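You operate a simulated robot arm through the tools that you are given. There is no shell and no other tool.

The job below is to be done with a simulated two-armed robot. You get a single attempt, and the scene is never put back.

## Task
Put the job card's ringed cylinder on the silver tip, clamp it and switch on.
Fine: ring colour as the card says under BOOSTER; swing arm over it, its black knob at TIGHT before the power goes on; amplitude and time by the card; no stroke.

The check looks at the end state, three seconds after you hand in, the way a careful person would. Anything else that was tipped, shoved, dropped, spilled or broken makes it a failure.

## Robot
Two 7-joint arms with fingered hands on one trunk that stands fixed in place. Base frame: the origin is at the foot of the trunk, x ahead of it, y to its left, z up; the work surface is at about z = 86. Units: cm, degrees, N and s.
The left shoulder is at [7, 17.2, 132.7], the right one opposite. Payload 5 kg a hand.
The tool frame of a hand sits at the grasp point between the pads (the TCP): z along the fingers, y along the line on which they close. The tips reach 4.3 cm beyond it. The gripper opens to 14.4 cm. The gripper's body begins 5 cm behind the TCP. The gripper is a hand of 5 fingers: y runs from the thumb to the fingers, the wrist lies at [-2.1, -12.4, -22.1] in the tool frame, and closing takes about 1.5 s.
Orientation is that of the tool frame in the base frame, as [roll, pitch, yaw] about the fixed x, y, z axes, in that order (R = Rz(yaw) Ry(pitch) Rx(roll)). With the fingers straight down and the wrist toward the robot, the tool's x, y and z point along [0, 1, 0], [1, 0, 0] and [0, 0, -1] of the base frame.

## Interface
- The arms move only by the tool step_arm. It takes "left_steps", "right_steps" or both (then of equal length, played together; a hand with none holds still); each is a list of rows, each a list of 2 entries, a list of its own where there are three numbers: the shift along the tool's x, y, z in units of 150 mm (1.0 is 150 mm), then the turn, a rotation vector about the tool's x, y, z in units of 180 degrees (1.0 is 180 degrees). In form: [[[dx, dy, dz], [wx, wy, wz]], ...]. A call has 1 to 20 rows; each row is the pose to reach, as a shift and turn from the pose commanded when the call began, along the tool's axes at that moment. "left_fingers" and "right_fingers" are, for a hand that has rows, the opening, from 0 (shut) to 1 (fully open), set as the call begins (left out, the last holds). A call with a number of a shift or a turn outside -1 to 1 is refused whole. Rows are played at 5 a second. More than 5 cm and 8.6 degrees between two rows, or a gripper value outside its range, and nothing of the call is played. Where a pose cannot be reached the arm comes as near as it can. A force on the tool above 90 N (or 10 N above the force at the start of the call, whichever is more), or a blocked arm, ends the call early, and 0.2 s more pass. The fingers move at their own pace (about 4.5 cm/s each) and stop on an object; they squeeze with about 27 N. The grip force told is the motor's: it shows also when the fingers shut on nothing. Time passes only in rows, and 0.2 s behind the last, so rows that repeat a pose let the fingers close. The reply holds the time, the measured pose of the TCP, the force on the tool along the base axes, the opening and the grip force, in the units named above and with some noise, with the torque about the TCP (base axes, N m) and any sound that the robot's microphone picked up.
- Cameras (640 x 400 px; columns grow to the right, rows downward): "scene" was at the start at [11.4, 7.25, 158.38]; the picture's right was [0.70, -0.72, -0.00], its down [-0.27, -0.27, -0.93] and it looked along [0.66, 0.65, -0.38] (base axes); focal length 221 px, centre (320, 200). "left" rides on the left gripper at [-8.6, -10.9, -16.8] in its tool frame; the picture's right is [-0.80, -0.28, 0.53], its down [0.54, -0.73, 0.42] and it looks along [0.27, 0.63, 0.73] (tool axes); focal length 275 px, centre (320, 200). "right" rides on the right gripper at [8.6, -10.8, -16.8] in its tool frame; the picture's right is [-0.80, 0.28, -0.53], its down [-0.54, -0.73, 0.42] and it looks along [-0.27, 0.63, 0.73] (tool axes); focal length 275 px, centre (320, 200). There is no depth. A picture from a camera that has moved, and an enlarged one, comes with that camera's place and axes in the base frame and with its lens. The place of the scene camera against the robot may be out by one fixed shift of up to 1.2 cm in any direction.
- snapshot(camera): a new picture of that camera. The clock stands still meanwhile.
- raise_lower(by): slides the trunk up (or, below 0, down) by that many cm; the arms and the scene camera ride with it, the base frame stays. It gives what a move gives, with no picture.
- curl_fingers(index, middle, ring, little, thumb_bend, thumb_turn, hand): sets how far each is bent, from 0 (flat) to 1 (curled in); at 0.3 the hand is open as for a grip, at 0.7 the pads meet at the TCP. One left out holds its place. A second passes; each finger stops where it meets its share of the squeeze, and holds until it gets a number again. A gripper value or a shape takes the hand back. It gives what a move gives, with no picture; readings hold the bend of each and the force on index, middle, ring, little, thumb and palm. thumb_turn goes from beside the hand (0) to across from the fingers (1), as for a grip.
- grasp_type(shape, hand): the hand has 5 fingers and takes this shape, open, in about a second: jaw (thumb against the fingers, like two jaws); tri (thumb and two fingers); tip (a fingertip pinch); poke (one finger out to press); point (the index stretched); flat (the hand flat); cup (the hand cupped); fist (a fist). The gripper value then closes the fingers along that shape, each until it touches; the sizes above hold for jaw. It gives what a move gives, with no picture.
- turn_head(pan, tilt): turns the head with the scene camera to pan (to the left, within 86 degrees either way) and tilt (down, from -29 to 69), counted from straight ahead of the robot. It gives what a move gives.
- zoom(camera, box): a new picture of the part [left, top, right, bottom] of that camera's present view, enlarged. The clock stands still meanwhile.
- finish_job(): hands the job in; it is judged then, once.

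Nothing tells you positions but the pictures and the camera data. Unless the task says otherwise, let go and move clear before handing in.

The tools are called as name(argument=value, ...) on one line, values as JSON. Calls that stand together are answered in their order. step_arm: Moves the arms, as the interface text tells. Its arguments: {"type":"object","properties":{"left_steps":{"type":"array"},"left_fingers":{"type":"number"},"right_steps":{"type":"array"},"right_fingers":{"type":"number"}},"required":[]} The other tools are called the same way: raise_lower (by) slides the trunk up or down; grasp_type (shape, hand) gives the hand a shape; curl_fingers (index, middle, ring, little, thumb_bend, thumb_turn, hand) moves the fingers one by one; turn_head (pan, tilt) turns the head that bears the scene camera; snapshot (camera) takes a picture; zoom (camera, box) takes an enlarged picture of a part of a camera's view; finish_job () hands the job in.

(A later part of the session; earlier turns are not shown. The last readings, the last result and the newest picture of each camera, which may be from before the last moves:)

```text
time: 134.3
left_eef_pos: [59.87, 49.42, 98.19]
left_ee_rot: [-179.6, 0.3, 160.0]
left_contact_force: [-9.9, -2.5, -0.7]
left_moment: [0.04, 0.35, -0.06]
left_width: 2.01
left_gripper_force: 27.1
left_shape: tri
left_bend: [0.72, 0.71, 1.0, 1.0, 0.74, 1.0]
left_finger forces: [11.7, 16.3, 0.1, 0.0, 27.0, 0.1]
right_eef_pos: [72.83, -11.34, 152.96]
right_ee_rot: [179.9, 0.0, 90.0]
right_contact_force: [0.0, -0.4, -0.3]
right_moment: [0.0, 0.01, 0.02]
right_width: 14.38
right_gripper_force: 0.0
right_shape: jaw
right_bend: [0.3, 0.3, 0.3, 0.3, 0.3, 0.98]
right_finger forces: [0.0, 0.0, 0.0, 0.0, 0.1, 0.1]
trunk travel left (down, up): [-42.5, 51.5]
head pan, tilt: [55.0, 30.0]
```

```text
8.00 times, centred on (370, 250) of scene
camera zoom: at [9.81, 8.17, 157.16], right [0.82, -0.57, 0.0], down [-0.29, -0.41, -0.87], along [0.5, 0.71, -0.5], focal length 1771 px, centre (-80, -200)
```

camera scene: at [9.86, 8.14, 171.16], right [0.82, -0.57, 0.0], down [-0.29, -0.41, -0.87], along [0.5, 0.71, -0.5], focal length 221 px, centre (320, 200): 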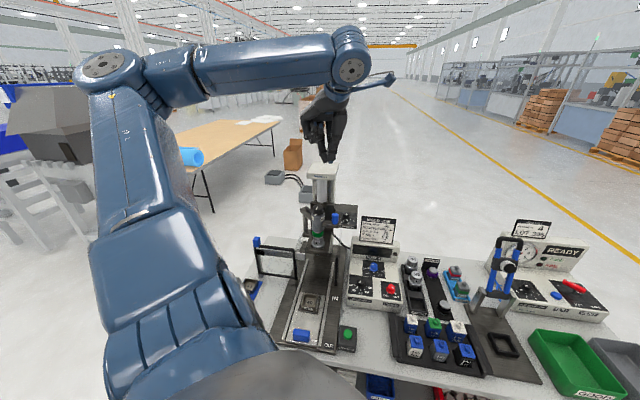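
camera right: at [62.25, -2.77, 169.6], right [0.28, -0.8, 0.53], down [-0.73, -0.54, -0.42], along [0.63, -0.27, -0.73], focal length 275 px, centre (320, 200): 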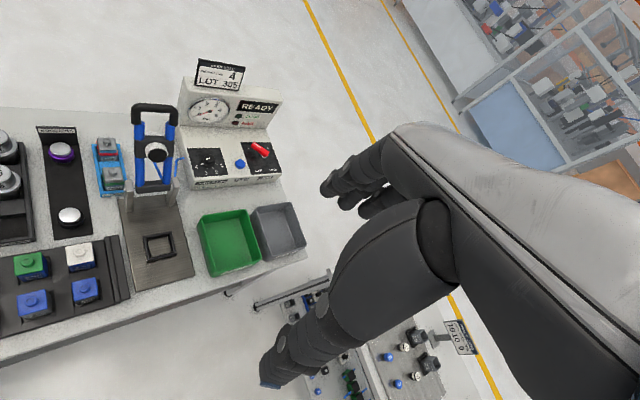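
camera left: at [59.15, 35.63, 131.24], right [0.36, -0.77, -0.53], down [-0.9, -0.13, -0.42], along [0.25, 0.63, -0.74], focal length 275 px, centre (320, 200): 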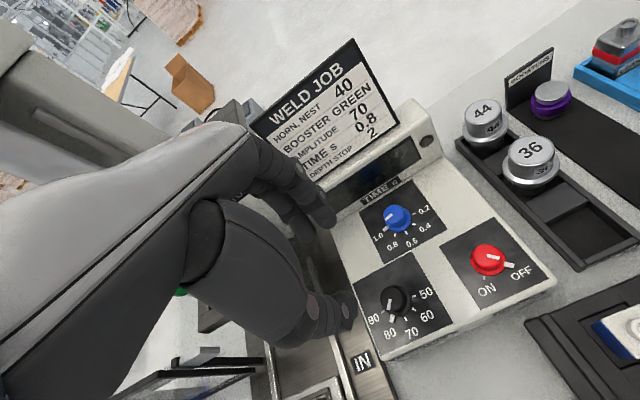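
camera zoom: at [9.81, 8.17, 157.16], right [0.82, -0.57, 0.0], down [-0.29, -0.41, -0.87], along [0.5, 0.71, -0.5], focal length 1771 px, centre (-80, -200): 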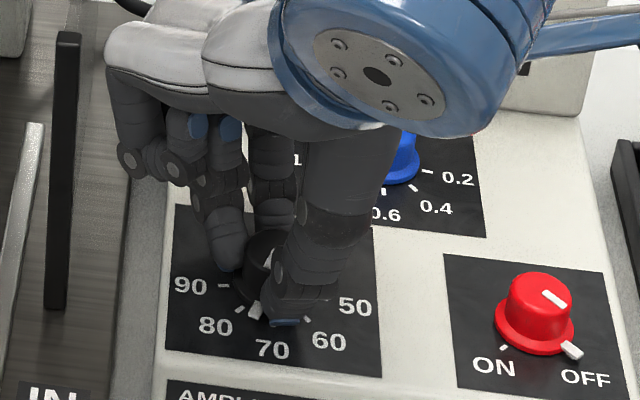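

The knob follows with a little slip (about 19° so far). I'll add another 22° and check.

step_arm(left_steps=[[[0, -0.003, 0], [0, 0, -0.0244]], [[0, -0.005, 0], [0, 0, -0.0489]], [[0, -0.007, 0], [0, 0, -0.0733]], [[0, -0.007, 0], [0, 0, -0.0978]], [[0, -0.007, 0], [0, 0, -0.1222]], [[0, -0.007, 0], [0, 0, -0.1222]]])

zoom(camera="left", box=[280, 200, 440, 300])

zoom(camera="scene", box=[340, 235, 404, 275])

```text
time: 135.7
left_eef_pos: [59.78, 49.2, 98.23]
left_ee_rot: [-179.7, 0.0, -177.9]
left_contact_force: [-14.2, 5.2, 2.6]
left_moment: [0.36, 0.53, 0.03]
left_width: 2.05
left_gripper_force: 27.2
left_shape: tri
left_bend: [0.72, 0.67, 1.0, 1.0, 0.74, 1.0]
left_finger forces: [13.8, 21.1, 0.0, 0.1, 22.8, 0.0]
right_eef_pos: [72.79, -11.46, 153.02]
right_ee_rot: [179.9, 0.0, 90.0]
right_contact_force: [-0.4, 0.7, -0.5]
right_moment: [-0.01, -0.01, 0.02]
right_width: 14.33
right_gripper_force: 0.1
right_shape: jaw
right_bend: [0.3, 0.3, 0.3, 0.3, 0.3, 0.98]
right_finger forces: [0.0, 0.1, 0.0, 0.0, 0.1, 0.1]
trunk travel left (down, up): [-42.5, 51.5]
head pan, tilt: [55.0, 30.0]
```

```text
4.00 times, centred on (360, 250) of left
camera zoom: at [68.79, 38.71, 114.91], right [0.81, -0.26, -0.53], down [-0.52, -0.75, -0.42], along [-0.29, 0.61, -0.74], focal length 1101 px, centre (160, 0)
```

zoom: 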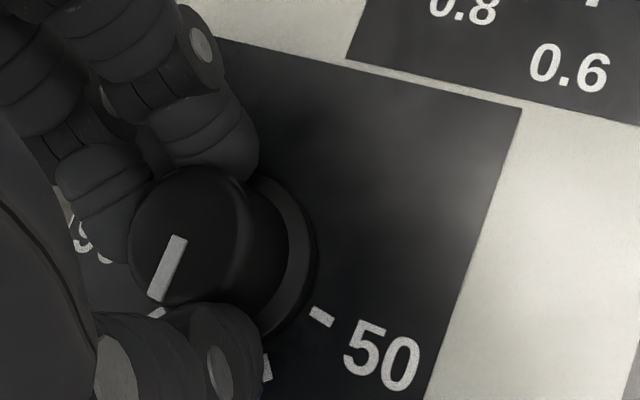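

```text
10.00 times, centred on (372, 255) of scene
camera zoom: at [9.75, 8.23, 157.17], right [0.82, -0.57, 0.0], down [-0.29, -0.41, -0.87], along [0.5, 0.71, -0.5], focal length 2214 px, centre (-200, -350)
```

zoom: 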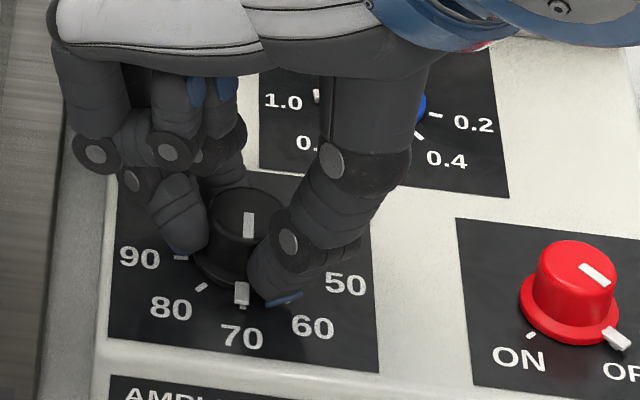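

The pointer is nearly at 70 (≈ 42° turned). Another 4° to bring it dead on.

step_arm(left_steps=[[[0, 0, 0], [0, 0, -0.0111]], [[0, 0, 0], [0, 0, -0.0222]], [[0, 0, 0], [0, 0, -0.0222]]])

zoom(camera="left", box=[280, 200, 440, 300])

zoom(camera="scene", box=[350, 245, 382, 265])

```text
time: 136.5
left_eef_pos: [59.75, 49.11, 98.16]
left_ee_rot: [-179.7, 0.0, -174.0]
left_contact_force: [-10.6, 4.9, 5.1]
left_moment: [0.33, 0.37, 0.01]
left_width: 2.02
left_gripper_force: 27.4
left_shape: tri
left_bend: [0.72, 0.67, 1.0, 1.0, 0.74, 1.0]
left_finger forces: [14.8, 18.6, 0.1, 0.0, 22.8, 0.1]
right_eef_pos: [72.74, -11.34, 152.87]
right_ee_rot: [179.9, 0.0, 90.0]
right_contact_force: [0.2, 0.0, 0.7]
right_moment: [0.01, 0.0, -0.05]
right_width: 14.38
right_gripper_force: 0.0
right_shape: jaw
right_bend: [0.3, 0.3, 0.3, 0.3, 0.3, 0.98]
right_finger forces: [0.0, 0.0, 0.0, 0.1, 0.0, 0.1]
trunk travel left (down, up): [-42.5, 51.5]
head pan, tilt: [55.0, 30.0]
```

```text
4.00 times, centred on (360, 250) of left
camera zoom: at [69.46, 39.32, 114.9], right [0.82, -0.2, -0.53], down [-0.46, -0.78, -0.42], along [-0.33, 0.59, -0.74], focal length 1101 px, centre (160, 0)
```

zoom: 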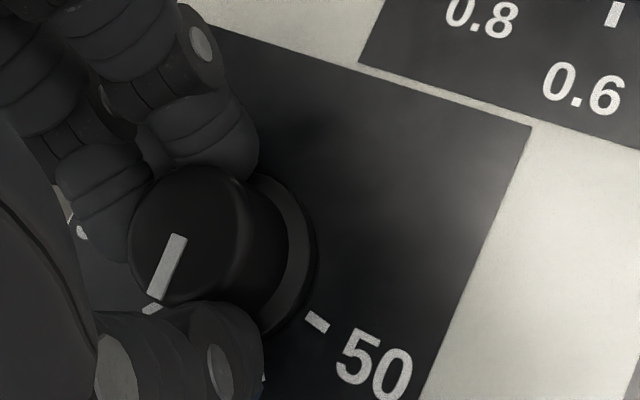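

```text
16.00 times, centred on (366, 255) of scene
camera zoom: at [9.78, 8.19, 157.17], right [0.82, -0.57, 0.0], down [-0.29, -0.41, -0.87], along [0.5, 0.71, -0.5], focal length 3542 px, centre (-416, -680)
```

zoom: 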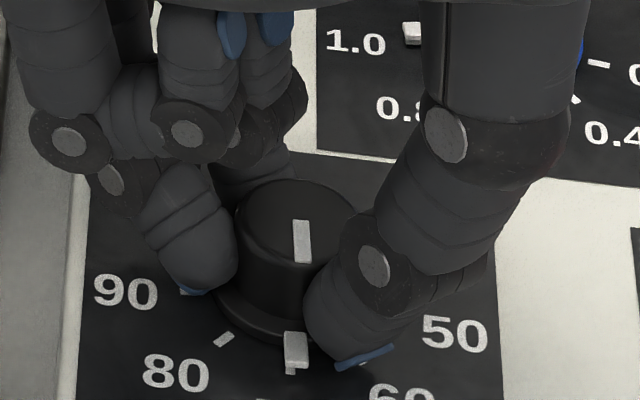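

Pointer covers the 70 tick. Opening the fingers.

step_arm(left_steps=[[[0, 0, 0], [0, 0, 0]], [[0, 0, 0], [0, 0, 0]], [[0, 0, 0], [0, 0, 0]], [[0, 0, -0.05], [0, 0, 0]]], left_fingers=0.4)

zoom(camera="scene", box=[350, 245, 382, 265])

```text
time: 137.5
left_eef_pos: [59.96, 48.99, 98.82]
left_ee_rot: [-179.7, 0.0, -174.0]
left_contact_force: [0.0, -0.8, -0.2]
left_moment: [0.0, 0.02, -0.02]
left_width: 5.72
left_gripper_force: 0.1
left_shape: tri
left_bend: [0.74, 0.49, 0.99, 0.99, 0.73, 1.0]
left_finger forces: [0.0, 0.0, 0.0, 0.0, 0.0, 0.0]
right_eef_pos: [72.97, -11.47, 152.95]
right_ee_rot: [179.9, -0.1, 89.9]
right_contact_force: [-0.8, 0.7, -0.4]
right_moment: [0.03, 0.0, 0.01]
right_width: 14.38
right_gripper_force: 0.1
right_shape: jaw
right_bend: [0.3, 0.3, 0.3, 0.3, 0.3, 0.98]
right_finger forces: [0.1, 0.0, 0.1, 0.1, 0.1, 0.0]
trunk travel left (down, up): [-42.5, 51.5]
head pan, tilt: [55.0, 30.0]
```

```text
16.00 times, centred on (366, 255) of scene
camera zoom: at [9.97, 8.08, 157.15], right [0.82, -0.57, 0.0], down [-0.29, -0.41, -0.87], along [0.5, 0.71, -0.5], focal length 3542 px, centre (-416, -680)
```

zoom: 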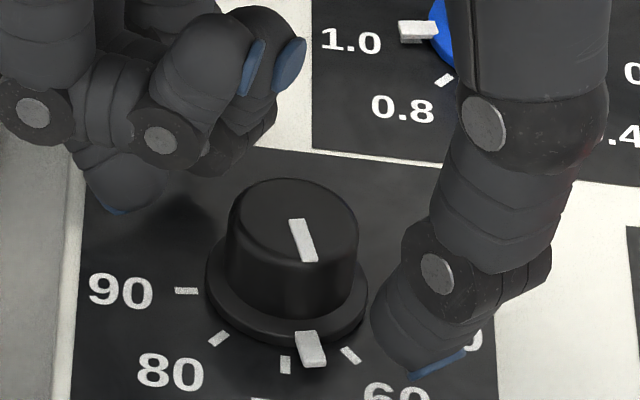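

The knob crept on as the fingers let go; it now sits past 70. Let me measure it precisely.

zoom(camera="left", box=[280, 200, 440, 300])

step_arm(left_steps=[[[0, 0, -0.2], [0, 0, 0]], [[0, 0, -0.45], [0, 0, 0]], [[0, 0, -0.7], [0, 0, 0]], [[0, 0, -0.7], [0, 0, 0]]])

zoom(camera="left", box=[320, 220, 480, 320])

zoom(camera="scene", box=[350, 245, 382, 265])

```text
4.00 times, centred on (360, 250) of left
camera zoom: at [69.61, 39.23, 115.53], right [0.82, -0.2, -0.53], down [-0.46, -0.78, -0.42], along [-0.33, 0.59, -0.73], focal length 1101 px, centre (160, 0)
```

zoom: 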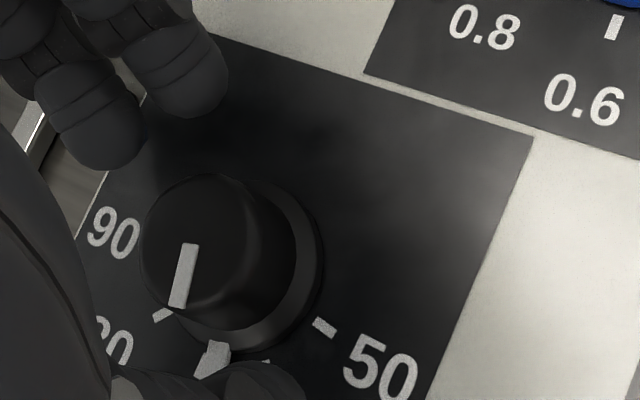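

```text
time: 138.5
left_eef_pos: [59.82, 49.17, 109.06]
left_ee_rot: [-179.7, -0.1, -174.0]
left_contact_force: [-0.1, -0.3, 0.4]
left_moment: [-0.03, 0.01, 0.02]
left_width: 5.72
left_gripper_force: 0.0
left_shape: tri
left_bend: [0.74, 0.49, 0.99, 0.99, 0.73, 1.0]
left_finger forces: [0.0, 0.0, 0.0, 0.0, 0.1, 0.0]
right_eef_pos: [73.06, -11.29, 152.98]
right_ee_rot: [179.9, 0.0, 90.0]
right_contact_force: [0.1, 0.4, 0.2]
right_moment: [-0.01, 0.0, -0.01]
right_width: 14.37
right_gripper_force: 0.0
right_shape: jaw
right_bend: [0.3, 0.3, 0.3, 0.3, 0.3, 0.98]
right_finger forces: [0.1, 0.0, 0.1, 0.1, 0.0, 0.0]
trunk travel left (down, up): [-42.5, 51.5]
head pan, tilt: [55.0, 30.0]
```

```text
4.00 times, centred on (400, 270) of left
camera zoom: at [69.54, 39.48, 125.83], right [0.82, -0.2, -0.53], down [-0.46, -0.78, -0.42], along [-0.33, 0.59, -0.73], focal length 1101 px, centre (0, -80)
```

zoom: 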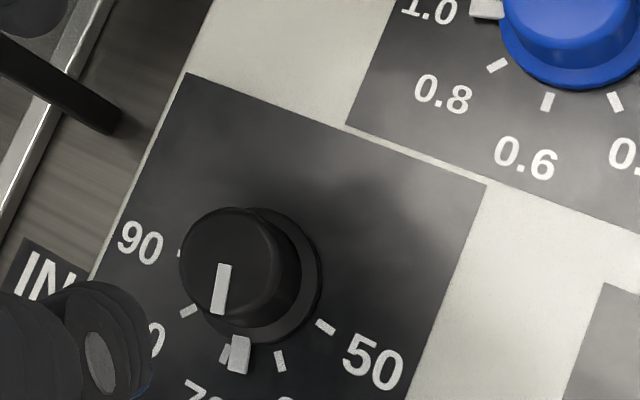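

```text
16.00 times, centred on (366, 255) of scene
camera zoom: at [10.0, 8.21, 157.15], right [0.82, -0.57, 0.0], down [-0.29, -0.41, -0.87], along [0.5, 0.71, -0.5], focal length 3542 px, centre (-416, -680)
```

zoom: 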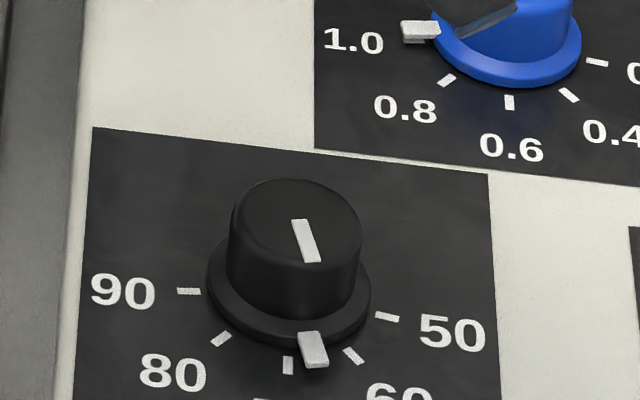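

The axis is at [59.84, 49.09] and the pointer at azimuth 242° (70 is 225°), so 17° too far; my thumb sat right by the pointer nub. I'll re-grip from heading ~116° where the thumb is clear of it.

step_arm(left_steps=[[[0, 0, 0], [0, 0, -0.0389]], [[0, 0, 0], [0, 0, -0.0778]], [[0, 0, 0], [0, 0, -0.1167]], [[0, 0, 0], [0, 0, -0.1167]]])

zoom(camera="left", box=[300, 220, 460, 320])

```text
time: 139.5
left_eef_pos: [59.91, 49.08, 109.39]
left_ee_rot: [-179.8, -0.2, -152.9]
left_contact_force: [0.6, -0.2, 0.6]
left_moment: [-0.02, -0.01, -0.01]
left_width: 5.71
left_gripper_force: 0.1
left_shape: tri
left_bend: [0.74, 0.49, 0.99, 0.99, 0.73, 1.0]
left_finger forces: [0.0, 0.1, 0.0, 0.0, 0.0, 0.0]
right_eef_pos: [72.87, -11.42, 152.9]
right_ee_rot: [-180.0, 0.0, 90.1]
right_contact_force: [-0.1, -0.8, 0.2]
right_moment: [0.01, -0.01, 0.03]
right_width: 14.35
right_gripper_force: 0.1
right_shape: jaw
right_bend: [0.3, 0.3, 0.3, 0.3, 0.3, 0.98]
right_finger forces: [0.0, 0.1, 0.0, 0.0, 0.0, 0.0]
trunk travel left (down, up): [-42.5, 51.5]
head pan, tilt: [55.0, 30.0]
```

```text
4.00 times, centred on (380, 270) of left
camera zoom: at [72.43, 43.46, 126.08], right [0.84, 0.11, -0.53], down [-0.15, -0.9, -0.42], along [-0.52, 0.43, -0.73], focal length 1101 px, centre (80, -80)
```

zoom: 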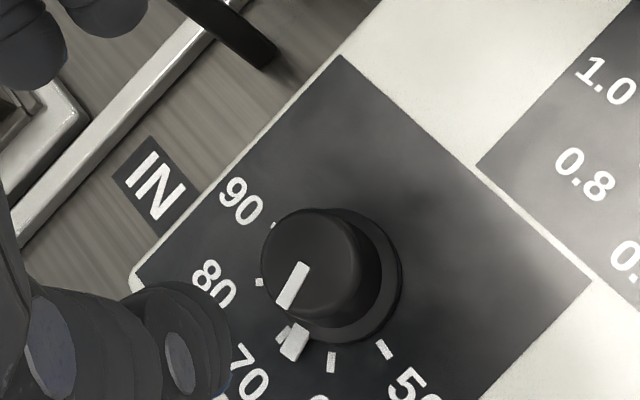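

step_arm(left_steps=[[[0, 0, 0.2], [0, 0, 0]], [[0, 0, 0.4], [0, 0, 0]], [[0, 0, 0.6], [0, 0, 0]], [[0, 0, 0.74], [0, 0, 0]], [[0, 0, 0.74], [0, 0, 0]]])

step_arm(left_steps=[[[0, 0, 0], [0, 0, 0]], [[0, 0, 0], [0, 0, 0]], [[0, 0, 0], [0, 0, 0]], [[0, 0, 0], [0, 0, 0]], [[0, 0, 0], [0, 0, 0]], [[0, 0, 0], [0, 0, 0]]], left_fingers=0)

zoom(camera="left", box=[280, 200, 440, 300])

zoom(camera="scene", box=[350, 245, 382, 265])

```text
time: 140.7
left_eef_pos: [60.11, 49.09, 98.23]
left_ee_rot: [-179.6, -0.1, -153.0]
left_contact_force: [0.5, -0.4, -0.4]
left_moment: [0.01, -0.02, -0.01]
left_width: 5.72
left_gripper_force: 0.0
left_shape: tri
left_bend: [0.74, 0.49, 0.99, 0.99, 0.73, 1.0]
left_finger forces: [0.1, 0.0, 0.0, 0.0, 0.1, 0.0]
right_eef_pos: [73.0, -11.45, 152.9]
right_ee_rot: [-180.0, 0.0, 90.0]
right_contact_force: [0.1, 0.4, 0.0]
right_moment: [0.01, -0.04, 0.03]
right_width: 14.37
right_gripper_force: 0.1
right_shape: jaw
right_bend: [0.3, 0.3, 0.3, 0.3, 0.3, 0.98]
right_finger forces: [0.0, 0.0, 0.0, 0.0, 0.1, 0.0]
trunk travel left (down, up): [-42.5, 51.5]
head pan, tilt: [55.0, 30.0]
```

```text
time: 142.1
left_eef_pos: [60.26, 49.05, 98.21]
left_ee_rot: [-179.6, -0.2, -152.9]
left_contact_force: [0.6, -1.2, -3.1]
left_moment: [-0.02, -0.03, 0.0]
left_width: 2.18
left_gripper_force: 26.8
left_shape: tri
left_bend: [0.72, 0.62, 1.0, 1.0, 0.74, 1.0]
left_finger forces: [10.9, 11.2, 0.0, 0.0, 24.3, 0.1]
right_eef_pos: [72.9, -11.47, 153.0]
right_ee_rot: [180.0, 0.0, 90.0]
right_contact_force: [-0.2, 0.2, 0.6]
right_moment: [-0.02, 0.01, 0.0]
right_width: 14.35
right_gripper_force: 0.1
right_shape: jaw
right_bend: [0.3, 0.3, 0.3, 0.3, 0.3, 0.98]
right_finger forces: [0.0, 0.1, 0.0, 0.0, 0.0, 0.1]
trunk travel left (down, up): [-42.5, 51.5]
head pan, tilt: [55.0, 30.0]
```

```text
4.00 times, centred on (360, 250) of left
camera zoom: at [72.86, 43.36, 114.95], right [0.84, 0.11, -0.54], down [-0.15, -0.9, -0.42], along [-0.52, 0.43, -0.73], focal length 1101 px, centre (160, 0)
```

zoom: 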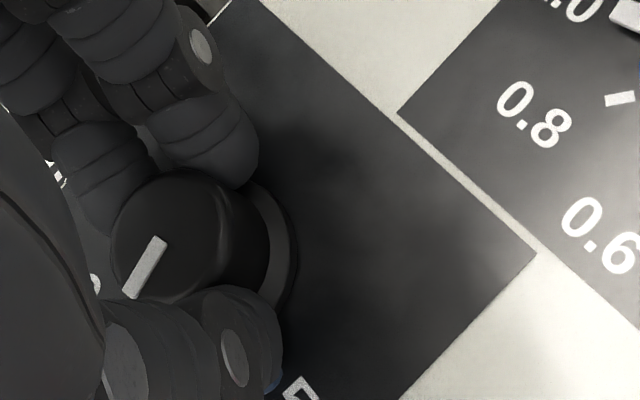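

```text
16.00 times, centred on (366, 255) of scene
camera zoom: at [10.01, 8.15, 157.15], right [0.82, -0.57, 0.0], down [-0.29, -0.41, -0.87], along [0.5, 0.71, -0.5], focal length 3542 px, centre (-416, -680)
```

zoom: 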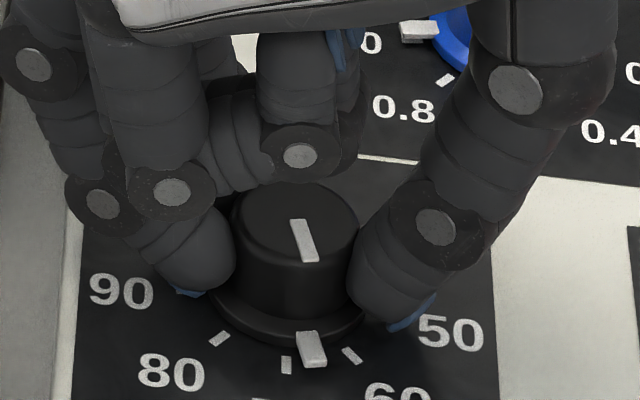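

step_arm(left_steps=[[[0, 0, 0], [0, 0, 0.025]], [[0, 0, 0], [0, 0, 0.05]], [[0, 0, 0], [0, 0, 0.075]], [[0, 0, 0], [0, 0, 0.1]], [[0, 0, 0], [0, 0, 0.1]]])

zoom(camera="scene", box=[350, 245, 382, 265])

```text
time: 143.3
left_eef_pos: [60.15, 49.02, 98.24]
left_ee_rot: [-179.7, 0.0, -171.1]
left_contact_force: [7.5, -5.7, -2.9]
left_moment: [-0.17, -0.23, 0.02]
left_width: 2.15
left_gripper_force: 26.7
left_shape: tri
left_bend: [0.72, 0.63, 1.0, 1.0, 0.74, 1.0]
left_finger forces: [12.0, 9.5, 0.0, 0.0, 27.3, 0.0]
right_eef_pos: [73.13, -11.5, 152.91]
right_ee_rot: [-179.9, -0.1, 89.9]
right_contact_force: [0.0, 0.4, 0.8]
right_moment: [0.01, 0.02, 0.01]
right_width: 14.37
right_gripper_force: 0.1
right_shape: jaw
right_bend: [0.3, 0.3, 0.3, 0.3, 0.3, 0.98]
right_finger forces: [0.0, 0.0, 0.0, 0.1, 0.0, 0.0]
trunk travel left (down, up): [-42.5, 51.5]
head pan, tilt: [55.0, 30.0]
```

```text
16.00 times, centred on (366, 255) of scene
camera zoom: at [10.09, 8.09, 157.15], right [0.82, -0.57, 0.0], down [-0.29, -0.41, -0.87], along [0.5, 0.71, -0.5], focal length 3542 px, centre (-416, -680)
```

zoom: 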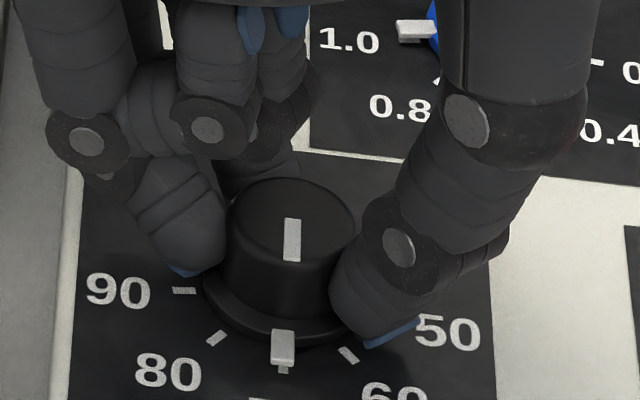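

Pointer exactly on the 70 tick. This time I'll release in tiny increments.

step_arm(left_steps=[[[0, 0, 0], [0, 0, 0]], [[0, 0, 0], [0, 0, 0]]], left_fingers=0.16)

step_arm(left_steps=[[[0, 0, 0], [0, 0, 0]], [[0, 0, 0], [0, 0, 0]]], left_fingers=0.18)

zoom(camera="scene", box=[350, 245, 382, 265])

```text
time: 143.9
left_eef_pos: [59.99, 49.16, 98.33]
left_ee_rot: [-179.7, -0.2, -171.0]
left_contact_force: [1.4, -3.8, 2.6]
left_moment: [-0.15, -0.07, 0.01]
left_width: 2.33
left_gripper_force: 0.0
left_shape: tri
left_bend: [0.73, 0.61, 0.99, 0.99, 0.73, 1.0]
left_finger forces: [0.1, 0.1, 0.1, 0.0, 3.8, 0.0]
right_eef_pos: [72.93, -11.48, 152.82]
right_ee_rot: [-179.9, -0.1, 90.0]
right_contact_force: [0.3, -0.2, -0.4]
right_moment: [-0.05, -0.03, 0.02]
right_width: 14.38
right_gripper_force: 0.0
right_shape: jaw
right_bend: [0.3, 0.3, 0.3, 0.3, 0.3, 0.98]
right_finger forces: [0.0, 0.0, 0.1, 0.0, 0.1, 0.1]
trunk travel left (down, up): [-42.5, 51.5]
head pan, tilt: [55.0, 30.0]
```

```text
time: 144.5
left_eef_pos: [60.13, 49.15, 98.24]
left_ee_rot: [-179.7, 0.0, -171.0]
left_contact_force: [-0.2, -1.8, 0.3]
left_moment: [-0.04, -0.01, -0.03]
left_width: 2.61
left_gripper_force: 0.0
left_shape: tri
left_bend: [0.73, 0.6, 0.99, 0.99, 0.73, 1.0]
left_finger forces: [0.1, 0.0, 0.0, 0.1, 1.9, 0.0]
right_eef_pos: [72.9, -11.42, 152.95]
right_ee_rot: [179.9, 0.1, 90.0]
right_contact_force: [0.2, 0.6, -0.2]
right_moment: [-0.01, 0.0, 0.03]
right_width: 14.36
right_gripper_force: 0.0
right_shape: jaw
right_bend: [0.3, 0.3, 0.3, 0.3, 0.3, 0.98]
right_finger forces: [0.1, 0.0, 0.1, 0.0, 0.0, 0.0]
trunk travel left (down, up): [-42.5, 51.5]
head pan, tilt: [55.0, 30.0]
```

```text
16.00 times, centred on (366, 255) of scene
camera zoom: at [9.94, 8.13, 157.16], right [0.82, -0.57, 0.0], down [-0.29, -0.41, -0.87], along [0.5, 0.71, -0.5], focal length 3542 px, centre (-416, -680)
```

zoom: 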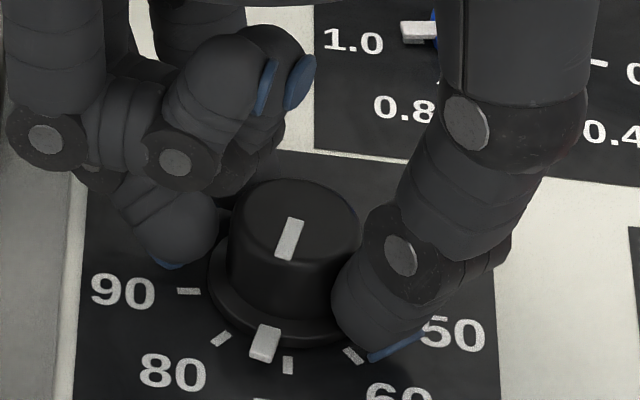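

I see the cause: the arm is pushed slightly sideways while gripping and springs back on release, dragging the knob. So I'll re-grip, turn back about 15°, null the side force, and only then release.

step_arm(left_steps=[[[0, 0, 0], [0, 0, 0]], [[0, 0, 0], [0, 0, 0]], [[0, 0, 0], [0, 0, 0]], [[0, 0, 0], [0, 0, 0]]], left_fingers=0)

step_arm(left_steps=[[[0, 0, 0], [0, 0, -0.025]], [[0, 0, 0], [0, 0, -0.05]], [[0, 0, 0], [0, 0, -0.075]], [[0, 0, 0], [0, 0, -0.0861]], [[0, 0, 0], [0, 0, -0.0861]]])

zoom(camera="scene", box=[350, 245, 382, 265])

```text
time: 145.5
left_eef_pos: [60.09, 49.14, 98.16]
left_ee_rot: [-179.7, -0.1, -171.1]
left_contact_force: [-0.7, -1.7, -2.0]
left_moment: [-0.02, -0.04, 0.02]
left_width: 2.08
left_gripper_force: 26.9
left_shape: tri
left_bend: [0.72, 0.64, 1.0, 1.0, 0.74, 1.0]
left_finger forces: [11.0, 11.0, 0.0, 0.0, 24.6, 0.1]
right_eef_pos: [73.07, -11.54, 152.9]
right_ee_rot: [180.0, 0.1, 90.0]
right_contact_force: [0.2, -0.6, 0.4]
right_moment: [0.0, 0.0, -0.03]
right_width: 14.36
right_gripper_force: 0.1
right_shape: jaw
right_bend: [0.3, 0.3, 0.3, 0.3, 0.3, 0.98]
right_finger forces: [0.0, 0.0, 0.0, 0.0, 0.0, 0.0]
trunk travel left (down, up): [-42.5, 51.5]
head pan, tilt: [55.0, 30.0]
```

```text
time: 146.7
left_eef_pos: [59.98, 49.07, 98.08]
left_ee_rot: [-179.7, -0.3, -155.5]
left_contact_force: [0.2, -6.4, -8.1]
left_moment: [-0.18, 0.0, -0.02]
left_width: 2.08
left_gripper_force: 27.5
left_shape: tri
left_bend: [0.72, 0.65, 1.0, 1.0, 0.74, 1.0]
left_finger forces: [10.2, 10.6, 0.0, 0.1, 27.2, 0.0]
right_eef_pos: [73.09, -11.41, 152.82]
right_ee_rot: [-180.0, 0.0, 90.0]
right_contact_force: [0.1, 0.1, -0.2]
right_moment: [-0.01, 0.01, -0.01]
right_width: 14.38
right_gripper_force: 0.0
right_shape: jaw
right_bend: [0.3, 0.3, 0.3, 0.3, 0.3, 0.98]
right_finger forces: [0.0, 0.0, 0.1, 0.0, 0.0, 0.0]
trunk travel left (down, up): [-42.5, 51.5]
head pan, tilt: [55.0, 30.0]
```

```text
16.00 times, centred on (366, 255) of scene
camera zoom: at [10.05, 8.14, 157.14], right [0.82, -0.57, 0.0], down [-0.29, -0.41, -0.87], along [0.5, 0.71, -0.5], focal length 3542 px, centre (-416, -680)
```

zoom: 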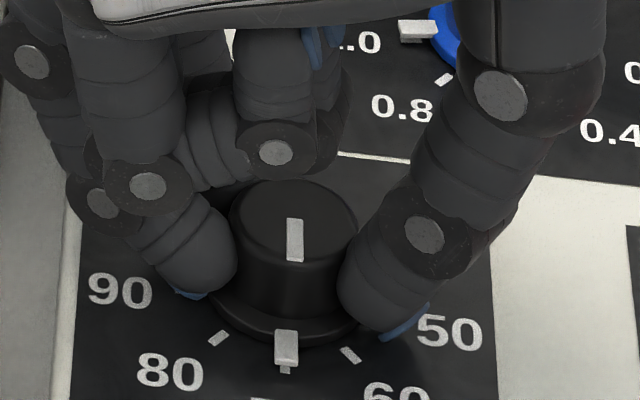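

Pointer on 70. Nulling the remaining side force (about 6 N in −y) before release.

step_arm(left_steps=[[[0.004, -0.0085, 0], [0, 0, 0]], [[0.004, -0.0085, 0], [0, 0, 0]], [[0.004, -0.0085, 0], [0, 0, 0]]])

```text
time: 147.5
left_eef_pos: [59.98, 48.99, 98.19]
left_ee_rot: [-179.7, -0.1, -155.4]
left_contact_force: [2.1, 2.6, -3.5]
left_moment: [0.16, -0.07, 0.01]
left_width: 2.06
left_gripper_force: 26.9
left_shape: tri
left_bend: [0.72, 0.64, 1.0, 1.0, 0.74, 1.0]
left_finger forces: [13.7, 11.8, 0.0, 0.0, 24.2, 0.0]
right_eef_pos: [73.1, -11.18, 152.99]
right_ee_rot: [180.0, 0.0, 89.9]
right_contact_force: [0.9, 0.2, 0.2]
right_moment: [0.0, 0.01, -0.01]
right_width: 14.36
right_gripper_force: 0.1
right_shape: jaw
right_bend: [0.3, 0.3, 0.3, 0.3, 0.3, 0.98]
right_finger forces: [0.1, 0.0, 0.1, 0.1, 0.0, 0.1]
trunk travel left (down, up): [-42.5, 51.5]
head pan, tilt: [55.0, 30.0]
```

step_arm(left_steps=[[[0, 0.002, 0], [0, 0, 0]], [[0, 0.002, 0], [0, 0, 0]]], left_fingers=0.17)

zoom(camera="scene", box=[350, 245, 382, 265])

```text
time: 148.1
left_eef_pos: [60.05, 48.86, 98.15]
left_ee_rot: [-179.7, -0.1, -155.5]
left_contact_force: [1.8, -1.3, 0.6]
left_moment: [-0.05, -0.08, 0.0]
left_width: 2.46
left_gripper_force: 0.1
left_shape: tri
left_bend: [0.73, 0.6, 0.99, 0.99, 0.74, 1.0]
left_finger forces: [0.2, 0.0, 0.0, 0.0, 1.7, 0.0]
right_eef_pos: [73.04, -11.42, 152.89]
right_ee_rot: [-180.0, 0.0, 89.9]
right_contact_force: [-0.5, 0.7, -0.8]
right_moment: [0.01, 0.04, 0.01]
right_width: 14.36
right_gripper_force: 0.1
right_shape: jaw
right_bend: [0.3, 0.3, 0.3, 0.3, 0.3, 0.98]
right_finger forces: [0.0, 0.0, 0.1, 0.1, 0.0, 0.0]
trunk travel left (down, up): [-42.5, 51.5]
head pan, tilt: [55.0, 30.0]
```

```text
16.00 times, centred on (366, 255) of scene
camera zoom: at [9.97, 8.12, 157.16], right [0.82, -0.57, 0.0], down [-0.29, -0.41, -0.87], along [0.5, 0.71, -0.5], focal length 3542 px, centre (-416, -680)
```

zoom: 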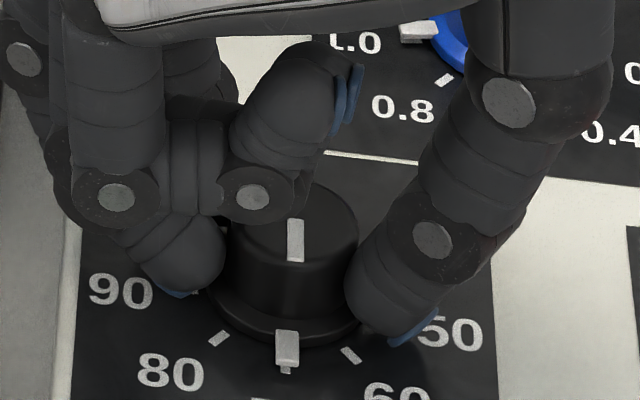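

Holding at 70. Opening further.

step_arm(left_steps=[[[0, 0, 0], [0, 0, 0]], [[0, 0, 0], [0, 0, 0]]], left_fingers=0.24)

step_arm(left_steps=[[[0, 0, 0], [0, 0, 0]], [[0, 0, 0], [0, 0, 0]], [[0, 0, -0.1], [0, 0, 0]], [[0, 0, -0.3], [0, 0, 0]], [[0, 0, -0.5], [0, 0, 0]], [[0, 0, -0.7], [0, 0, 0]]], left_fingers=0.4)

zoom(camera="scene", box=[350, 245, 382, 265])

zoom(camera="left", box=[300, 220, 460, 320])

```text
time: 148.7
left_eef_pos: [60.1, 48.93, 98.27]
left_ee_rot: [-179.7, -0.1, -155.5]
left_contact_force: [0.1, 0.7, 0.3]
left_moment: [-0.03, 0.0, -0.02]
left_width: 3.43
left_gripper_force: 0.2
left_shape: tri
left_bend: [0.74, 0.57, 0.99, 0.99, 0.74, 1.0]
left_finger forces: [0.1, 0.0, 0.0, 0.0, 0.1, 0.0]
right_eef_pos: [72.91, -11.39, 152.98]
right_ee_rot: [180.0, -0.1, 90.0]
right_contact_force: [0.1, 0.2, -0.8]
right_moment: [0.02, -0.02, 0.02]
right_width: 14.38
right_gripper_force: 0.1
right_shape: jaw
right_bend: [0.3, 0.3, 0.3, 0.3, 0.3, 0.98]
right_finger forces: [0.0, 0.0, 0.0, 0.1, 0.0, 0.1]
trunk travel left (down, up): [-42.5, 51.5]
head pan, tilt: [55.0, 30.0]
```

```text
time: 150.1
left_eef_pos: [59.98, 48.96, 108.94]
left_ee_rot: [-179.7, -0.1, -155.5]
left_contact_force: [-0.6, -0.6, -0.2]
left_moment: [-0.02, -0.01, 0.01]
left_width: 5.7
left_gripper_force: 0.2
left_shape: tri
left_bend: [0.74, 0.49, 0.99, 0.99, 0.73, 1.0]
left_finger forces: [0.0, 0.0, 0.1, 0.0, 0.0, 0.1]
right_eef_pos: [72.8, -11.55, 152.95]
right_ee_rot: [179.9, -0.1, 90.1]
right_contact_force: [-0.4, -0.8, 0.7]
right_moment: [-0.01, -0.04, 0.02]
right_width: 14.37
right_gripper_force: 0.0
right_shape: jaw
right_bend: [0.3, 0.3, 0.3, 0.3, 0.3, 0.98]
right_finger forces: [0.0, 0.0, 0.1, 0.0, 0.1, 0.1]
trunk travel left (down, up): [-42.5, 51.5]
head pan, tilt: [55.0, 30.0]
```

```text
16.00 times, centred on (366, 255) of scene
camera zoom: at [9.86, 8.09, 157.16], right [0.82, -0.57, 0.0], down [-0.29, -0.41, -0.87], along [0.5, 0.71, -0.5], focal length 3542 px, centre (-416, -680)
```

zoom: 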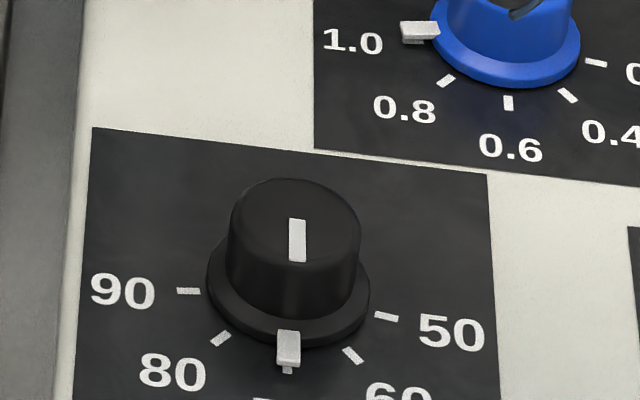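

```text
4.00 times, centred on (380, 270) of left
camera zoom: at [72.31, 42.72, 125.66], right [0.84, 0.07, -0.53], down [-0.19, -0.89, -0.42], along [-0.5, 0.46, -0.73], focal length 1101 px, centre (80, -80)
```

zoom: 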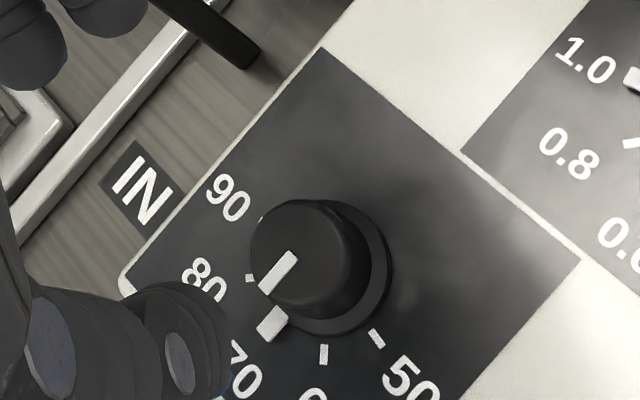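

Amplitude is at 70. Next the time knob: I'll rise, turn to heading 40°, and go above it.

step_arm(left_steps=[[[0, 0, -0.3], [0, 0, 0.03]], [[-0.04, -0.01, -0.6], [0, 0, 0.07]], [[-0.14, -0.02, -0.6], [0, 0, 0.115]], [[-0.24, -0.035, -0.6], [0, 0, 0.16]], [[-0.34, -0.05, -0.6], [0, 0, 0.205]], [[-0.44, -0.07, -0.6], [0, 0, 0.25]], [[-0.54, -0.085, -0.6], [0, 0, 0.295]], [[-0.65, -0.1, -0.6], [0, 0, 0.34]], [[-0.767, -0.118, -0.6], [0, 0, 0.385]], [[-0.767, -0.118, -0.6], [0, 0, 0.4139]], [[-0.767, -0.118, -0.6], [0, 0, 0.4139]]])

snapshot(camera="left")

snapshot(camera="scene")

```text
time: 152.5
left_eef_pos: [71.14, 52.29, 117.74]
left_ee_rot: [-179.8, 0.1, 129.8]
left_contact_force: [-0.6, 0.2, 0.5]
left_moment: [0.02, 0.02, 0.04]
left_width: 5.74
left_gripper_force: 0.0
left_shape: tri
left_bend: [0.74, 0.49, 0.99, 0.99, 0.73, 1.0]
left_finger forces: [0.0, 0.1, 0.0, 0.0, 0.0, 0.0]
right_eef_pos: [72.99, -11.55, 153.0]
right_ee_rot: [-180.0, -0.1, 90.0]
right_contact_force: [0.1, 0.2, 0.7]
right_moment: [-0.02, 0.0, -0.02]
right_width: 14.36
right_gripper_force: 0.2
right_shape: jaw
right_bend: [0.3, 0.3, 0.3, 0.3, 0.3, 0.98]
right_finger forces: [0.0, 0.1, 0.0, 0.0, 0.0, 0.1]
trunk travel left (down, up): [-42.5, 51.5]
head pan, tilt: [55.0, 30.0]
```

```text
taken
camera left: at [68.29, 38.9, 134.52], right [0.29, -0.8, -0.53], down [-0.9, -0.05, -0.42], along [0.31, 0.6, -0.73], focal length 275 px, centre (320, 200)
```

left: 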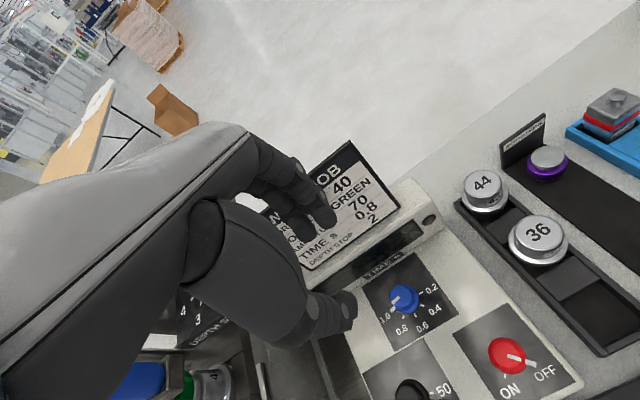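

```text
taken
camera scene: at [9.93, 8.11, 157.16], right [0.82, -0.57, 0.0], down [-0.29, -0.41, -0.87], along [0.5, 0.71, -0.5], focal length 221 px, centre (320, 200)
```

scene: 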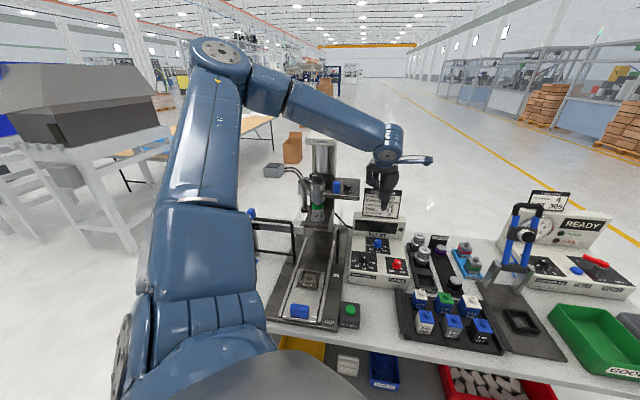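

zoom(camera="left", box=[320, 240, 480, 340])

zoom(camera="scene", box=[340, 180, 436, 240])

```text
4.00 times, centred on (400, 290) of left
camera zoom: at [68.29, 38.9, 134.52], right [0.29, -0.8, -0.53], down [-0.9, -0.05, -0.42], along [0.31, 0.6, -0.73], focal length 1101 px, centre (0, -160)
```

zoom: 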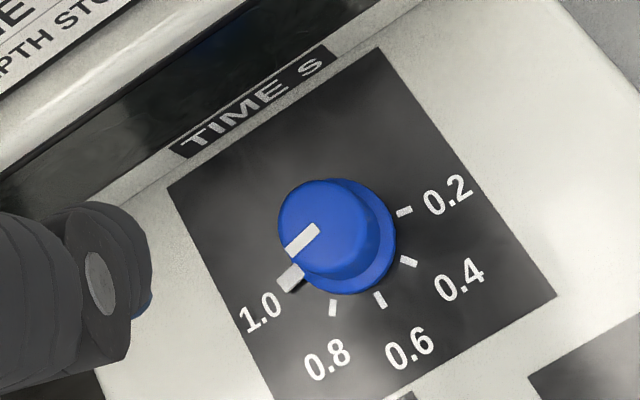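

```text
6.67 times, centred on (388, 210) of scene
camera zoom: at [9.93, 8.11, 157.16], right [0.82, -0.57, 0.0], down [-0.29, -0.41, -0.87], along [0.5, 0.71, -0.5], focal length 1476 px, centre (-133, 133)
```

zoom: 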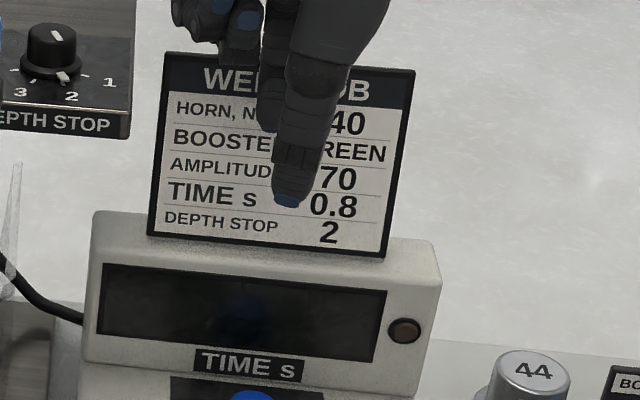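

The card stands about 7 cm behind the time knob and the hood face about 5 cm, so I'll narrow the fingers before descending. Axis refined to [71.07, 52.2].

step_arm(left_steps=[[[-0.001, -0.007, 0], [0, 0, 0]], [[-0.001, -0.007, 0.2], [0, 0, 0]], [[-0.001, -0.007, 0.4], [0, 0, 0]], [[-0.001, -0.007, 0.6], [0, 0, 0]], [[-0.001, -0.007, 0.8], [0, 0, 0]], [[-0.001, -0.007, 0.9], [0, 0, 0]], [[-0.001, -0.007, 0.9], [0, 0, 0]]], left_fingers=0.31)

snapshot(camera="left")

zoom(camera="left", box=[240, 150, 480, 300])

zoom(camera="scene", box=[340, 200, 436, 260])

```text
time: 154.1
left_eef_pos: [70.76, 52.11, 104.68]
left_ee_rot: [-180.0, 0.2, 129.8]
left_contact_force: [-17.1, -20.5, 13.3]
left_moment: [1.05, -0.87, -0.08]
left_width: 4.13
left_gripper_force: 0.0
left_shape: tri
left_bend: [0.74, 0.6, 0.99, 0.99, 0.74, 1.0]
left_finger forces: [0.1, 29.2, 0.0, 0.1, 0.1, 0.1]
right_eef_pos: [72.59, -11.79, 153.06]
right_ee_rot: [179.7, -0.2, 90.0]
right_contact_force: [0.8, 0.4, 0.1]
right_moment: [0.0, -0.03, -0.01]
right_width: 14.37
right_gripper_force: 0.1
right_shape: jaw
right_bend: [0.3, 0.3, 0.3, 0.3, 0.3, 0.98]
right_finger forces: [0.1, 0.0, 0.0, 0.0, 0.1, 0.0]
trunk travel left (down, up): [-42.5, 51.5]
head pan, tilt: [55.0, 30.0]
```

```text
taken
camera left: at [67.9, 38.58, 121.35], right [0.29, -0.79, -0.53], down [-0.9, -0.05, -0.43], along [0.31, 0.6, -0.73], focal length 275 px, centre (320, 200)
```

left: 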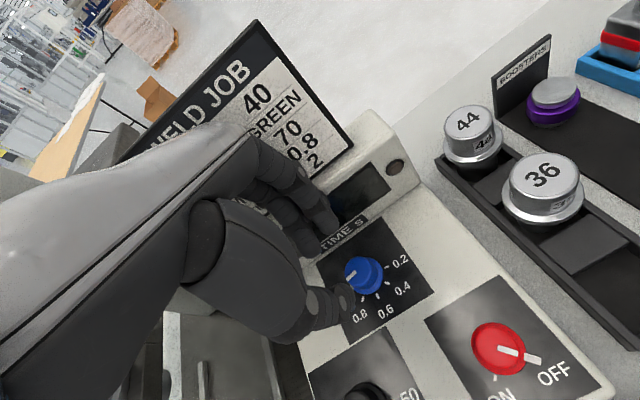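

```text
2.67 times, centred on (360, 225) of left
camera zoom: at [67.9, 38.58, 121.35], right [0.29, -0.79, -0.53], down [-0.9, -0.05, -0.43], along [0.31, 0.6, -0.73], focal length 734 px, centre (213, 133)
```

zoom: 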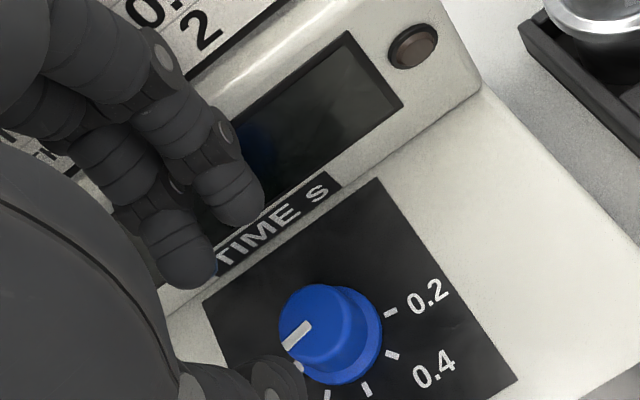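

```text
6.67 times, centred on (388, 230) of scene
camera zoom: at [9.54, 7.71, 157.21], right [0.82, -0.57, 0.0], down [-0.28, -0.41, -0.87], along [0.5, 0.71, -0.5], focal length 1476 px, centre (-133, 0)
```

zoom: 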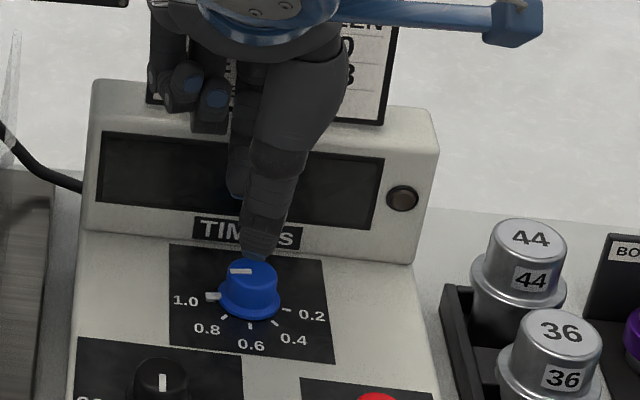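

The middle finger is touching the hood. I'll raise straight up at once.

step_arm(left_steps=[[[0, -0.02, -0.15], [0, 0, 0]], [[0, -0.02, -0.35], [0, 0, 0]], [[0, -0.02, -0.6], [0, 0, 0]]])

snapshot(camera="left")

zoom(camera="left", box=[320, 240, 480, 340])

snapshot(camera="scene")

```text
time: 154.9
left_eef_pos: [70.73, 52.25, 113.41]
left_ee_rot: [-179.9, 0.2, 130.2]
left_contact_force: [0.2, -0.6, -0.6]
left_moment: [0.01, 0.02, 0.01]
left_width: 4.47
left_gripper_force: 0.1
left_shape: tri
left_bend: [0.74, 0.53, 0.99, 0.99, 0.74, 1.0]
left_finger forces: [0.1, 0.0, 0.0, 0.0, 0.0, 0.0]
right_eef_pos: [72.9, -11.52, 152.85]
right_ee_rot: [179.8, -0.1, 89.8]
right_contact_force: [0.2, -0.6, 0.0]
right_moment: [0.01, -0.01, 0.01]
right_width: 14.37
right_gripper_force: 0.1
right_shape: jaw
right_bend: [0.3, 0.3, 0.3, 0.3, 0.3, 0.98]
right_finger forces: [0.1, 0.0, 0.0, 0.0, 0.1, 0.1]
trunk travel left (down, up): [-42.5, 51.5]
head pan, tilt: [55.0, 30.0]
```

```text
taken
camera left: at [67.87, 38.69, 130.12], right [0.3, -0.79, -0.53], down [-0.9, -0.05, -0.42], along [0.31, 0.61, -0.73], focal length 275 px, centre (320, 200)
```

left: 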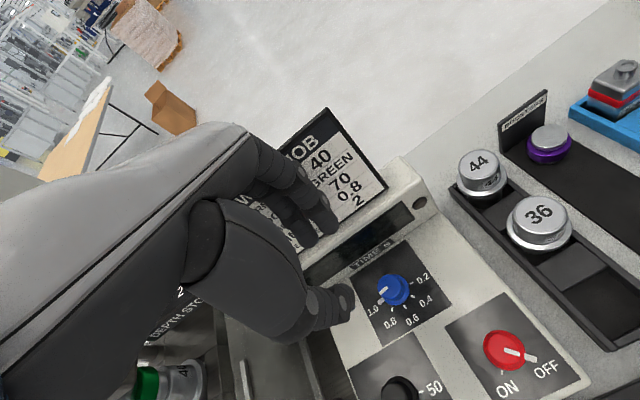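

```text
4.00 times, centred on (400, 290) of left
camera zoom: at [67.87, 38.69, 130.12], right [0.3, -0.79, -0.53], down [-0.9, -0.05, -0.42], along [0.31, 0.61, -0.73], focal length 1101 px, centre (0, -160)
```

zoom: 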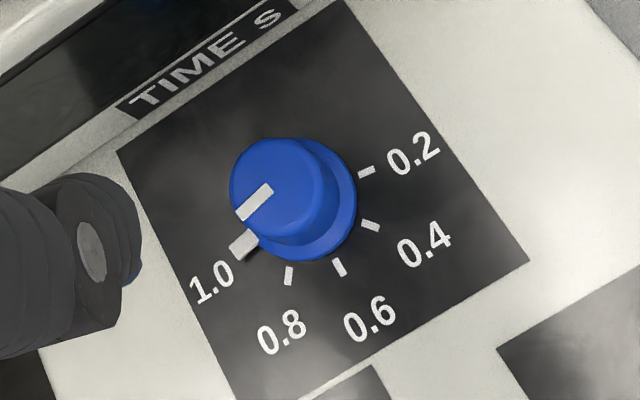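

```text
taken
camera scene: at [9.91, 8.07, 157.16], right [0.82, -0.57, 0.0], down [-0.29, -0.41, -0.87], along [0.5, 0.71, -0.5], focal length 221 px, centre (320, 200)
```

scene: 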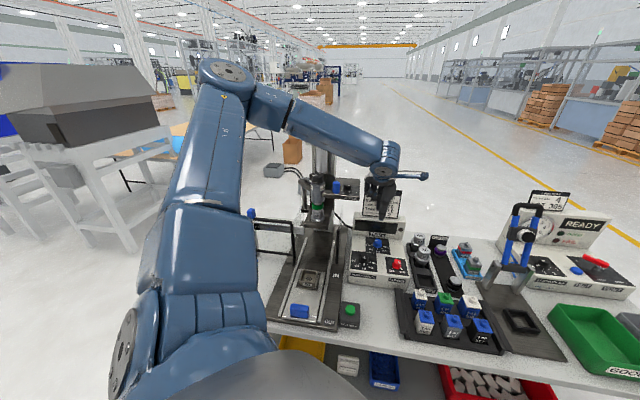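

The control box hasn't moved (knob axis still [71.05, 52.2]). To clear the hood I'll lean the hand back 8° toward the robot and come down with a narrower opening, offset slightly to the near side.

step_arm(left_steps=[[[0, 0, 0], [-0.022, 0, 0]], [[0, 0, 0], [-0.0444, 0, 0]], [[0, 0, 0], [-0.0444, 0, 0]]], left_fingers=0.27)

zoom(camera="left", box=[300, 220, 460, 320])

```text
time: 155.7
left_eef_pos: [70.89, 52.08, 113.24]
left_ee_rot: [172.1, 0.3, 130.1]
left_contact_force: [-0.1, 0.3, 0.0]
left_moment: [-0.03, -0.02, -0.01]
left_width: 3.91
left_gripper_force: 0.1
left_shape: tri
left_bend: [0.74, 0.55, 0.99, 0.99, 0.74, 1.0]
left_finger forces: [0.1, 0.0, 0.0, 0.0, 0.1, 0.1]
right_eef_pos: [73.02, -11.31, 152.92]
right_ee_rot: [180.0, 0.0, 90.1]
right_contact_force: [0.2, 0.0, 0.4]
right_moment: [-0.01, -0.01, -0.01]
right_width: 14.37
right_gripper_force: 0.0
right_shape: jaw
right_bend: [0.3, 0.3, 0.3, 0.3, 0.3, 0.98]
right_finger forces: [0.0, 0.0, 0.1, 0.0, 0.0, 0.0]
trunk travel left (down, up): [-42.5, 51.5]
head pan, tilt: [55.0, 30.0]
```

```text
4.00 times, centred on (380, 270) of left
camera zoom: at [66.33, 37.23, 128.3], right [0.35, -0.75, -0.56], down [-0.85, -0.01, -0.52], along [0.38, 0.67, -0.64], focal length 1101 px, centre (80, -80)
```

zoom: 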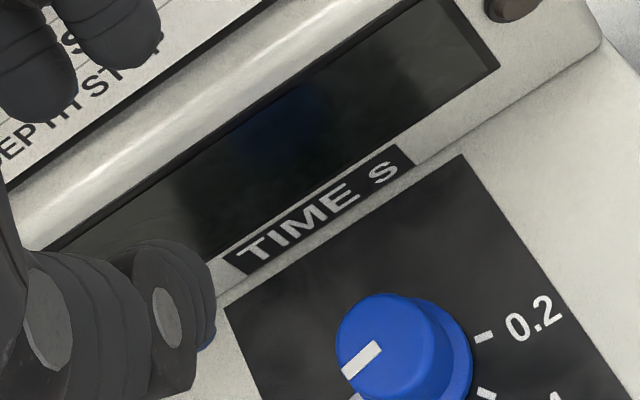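

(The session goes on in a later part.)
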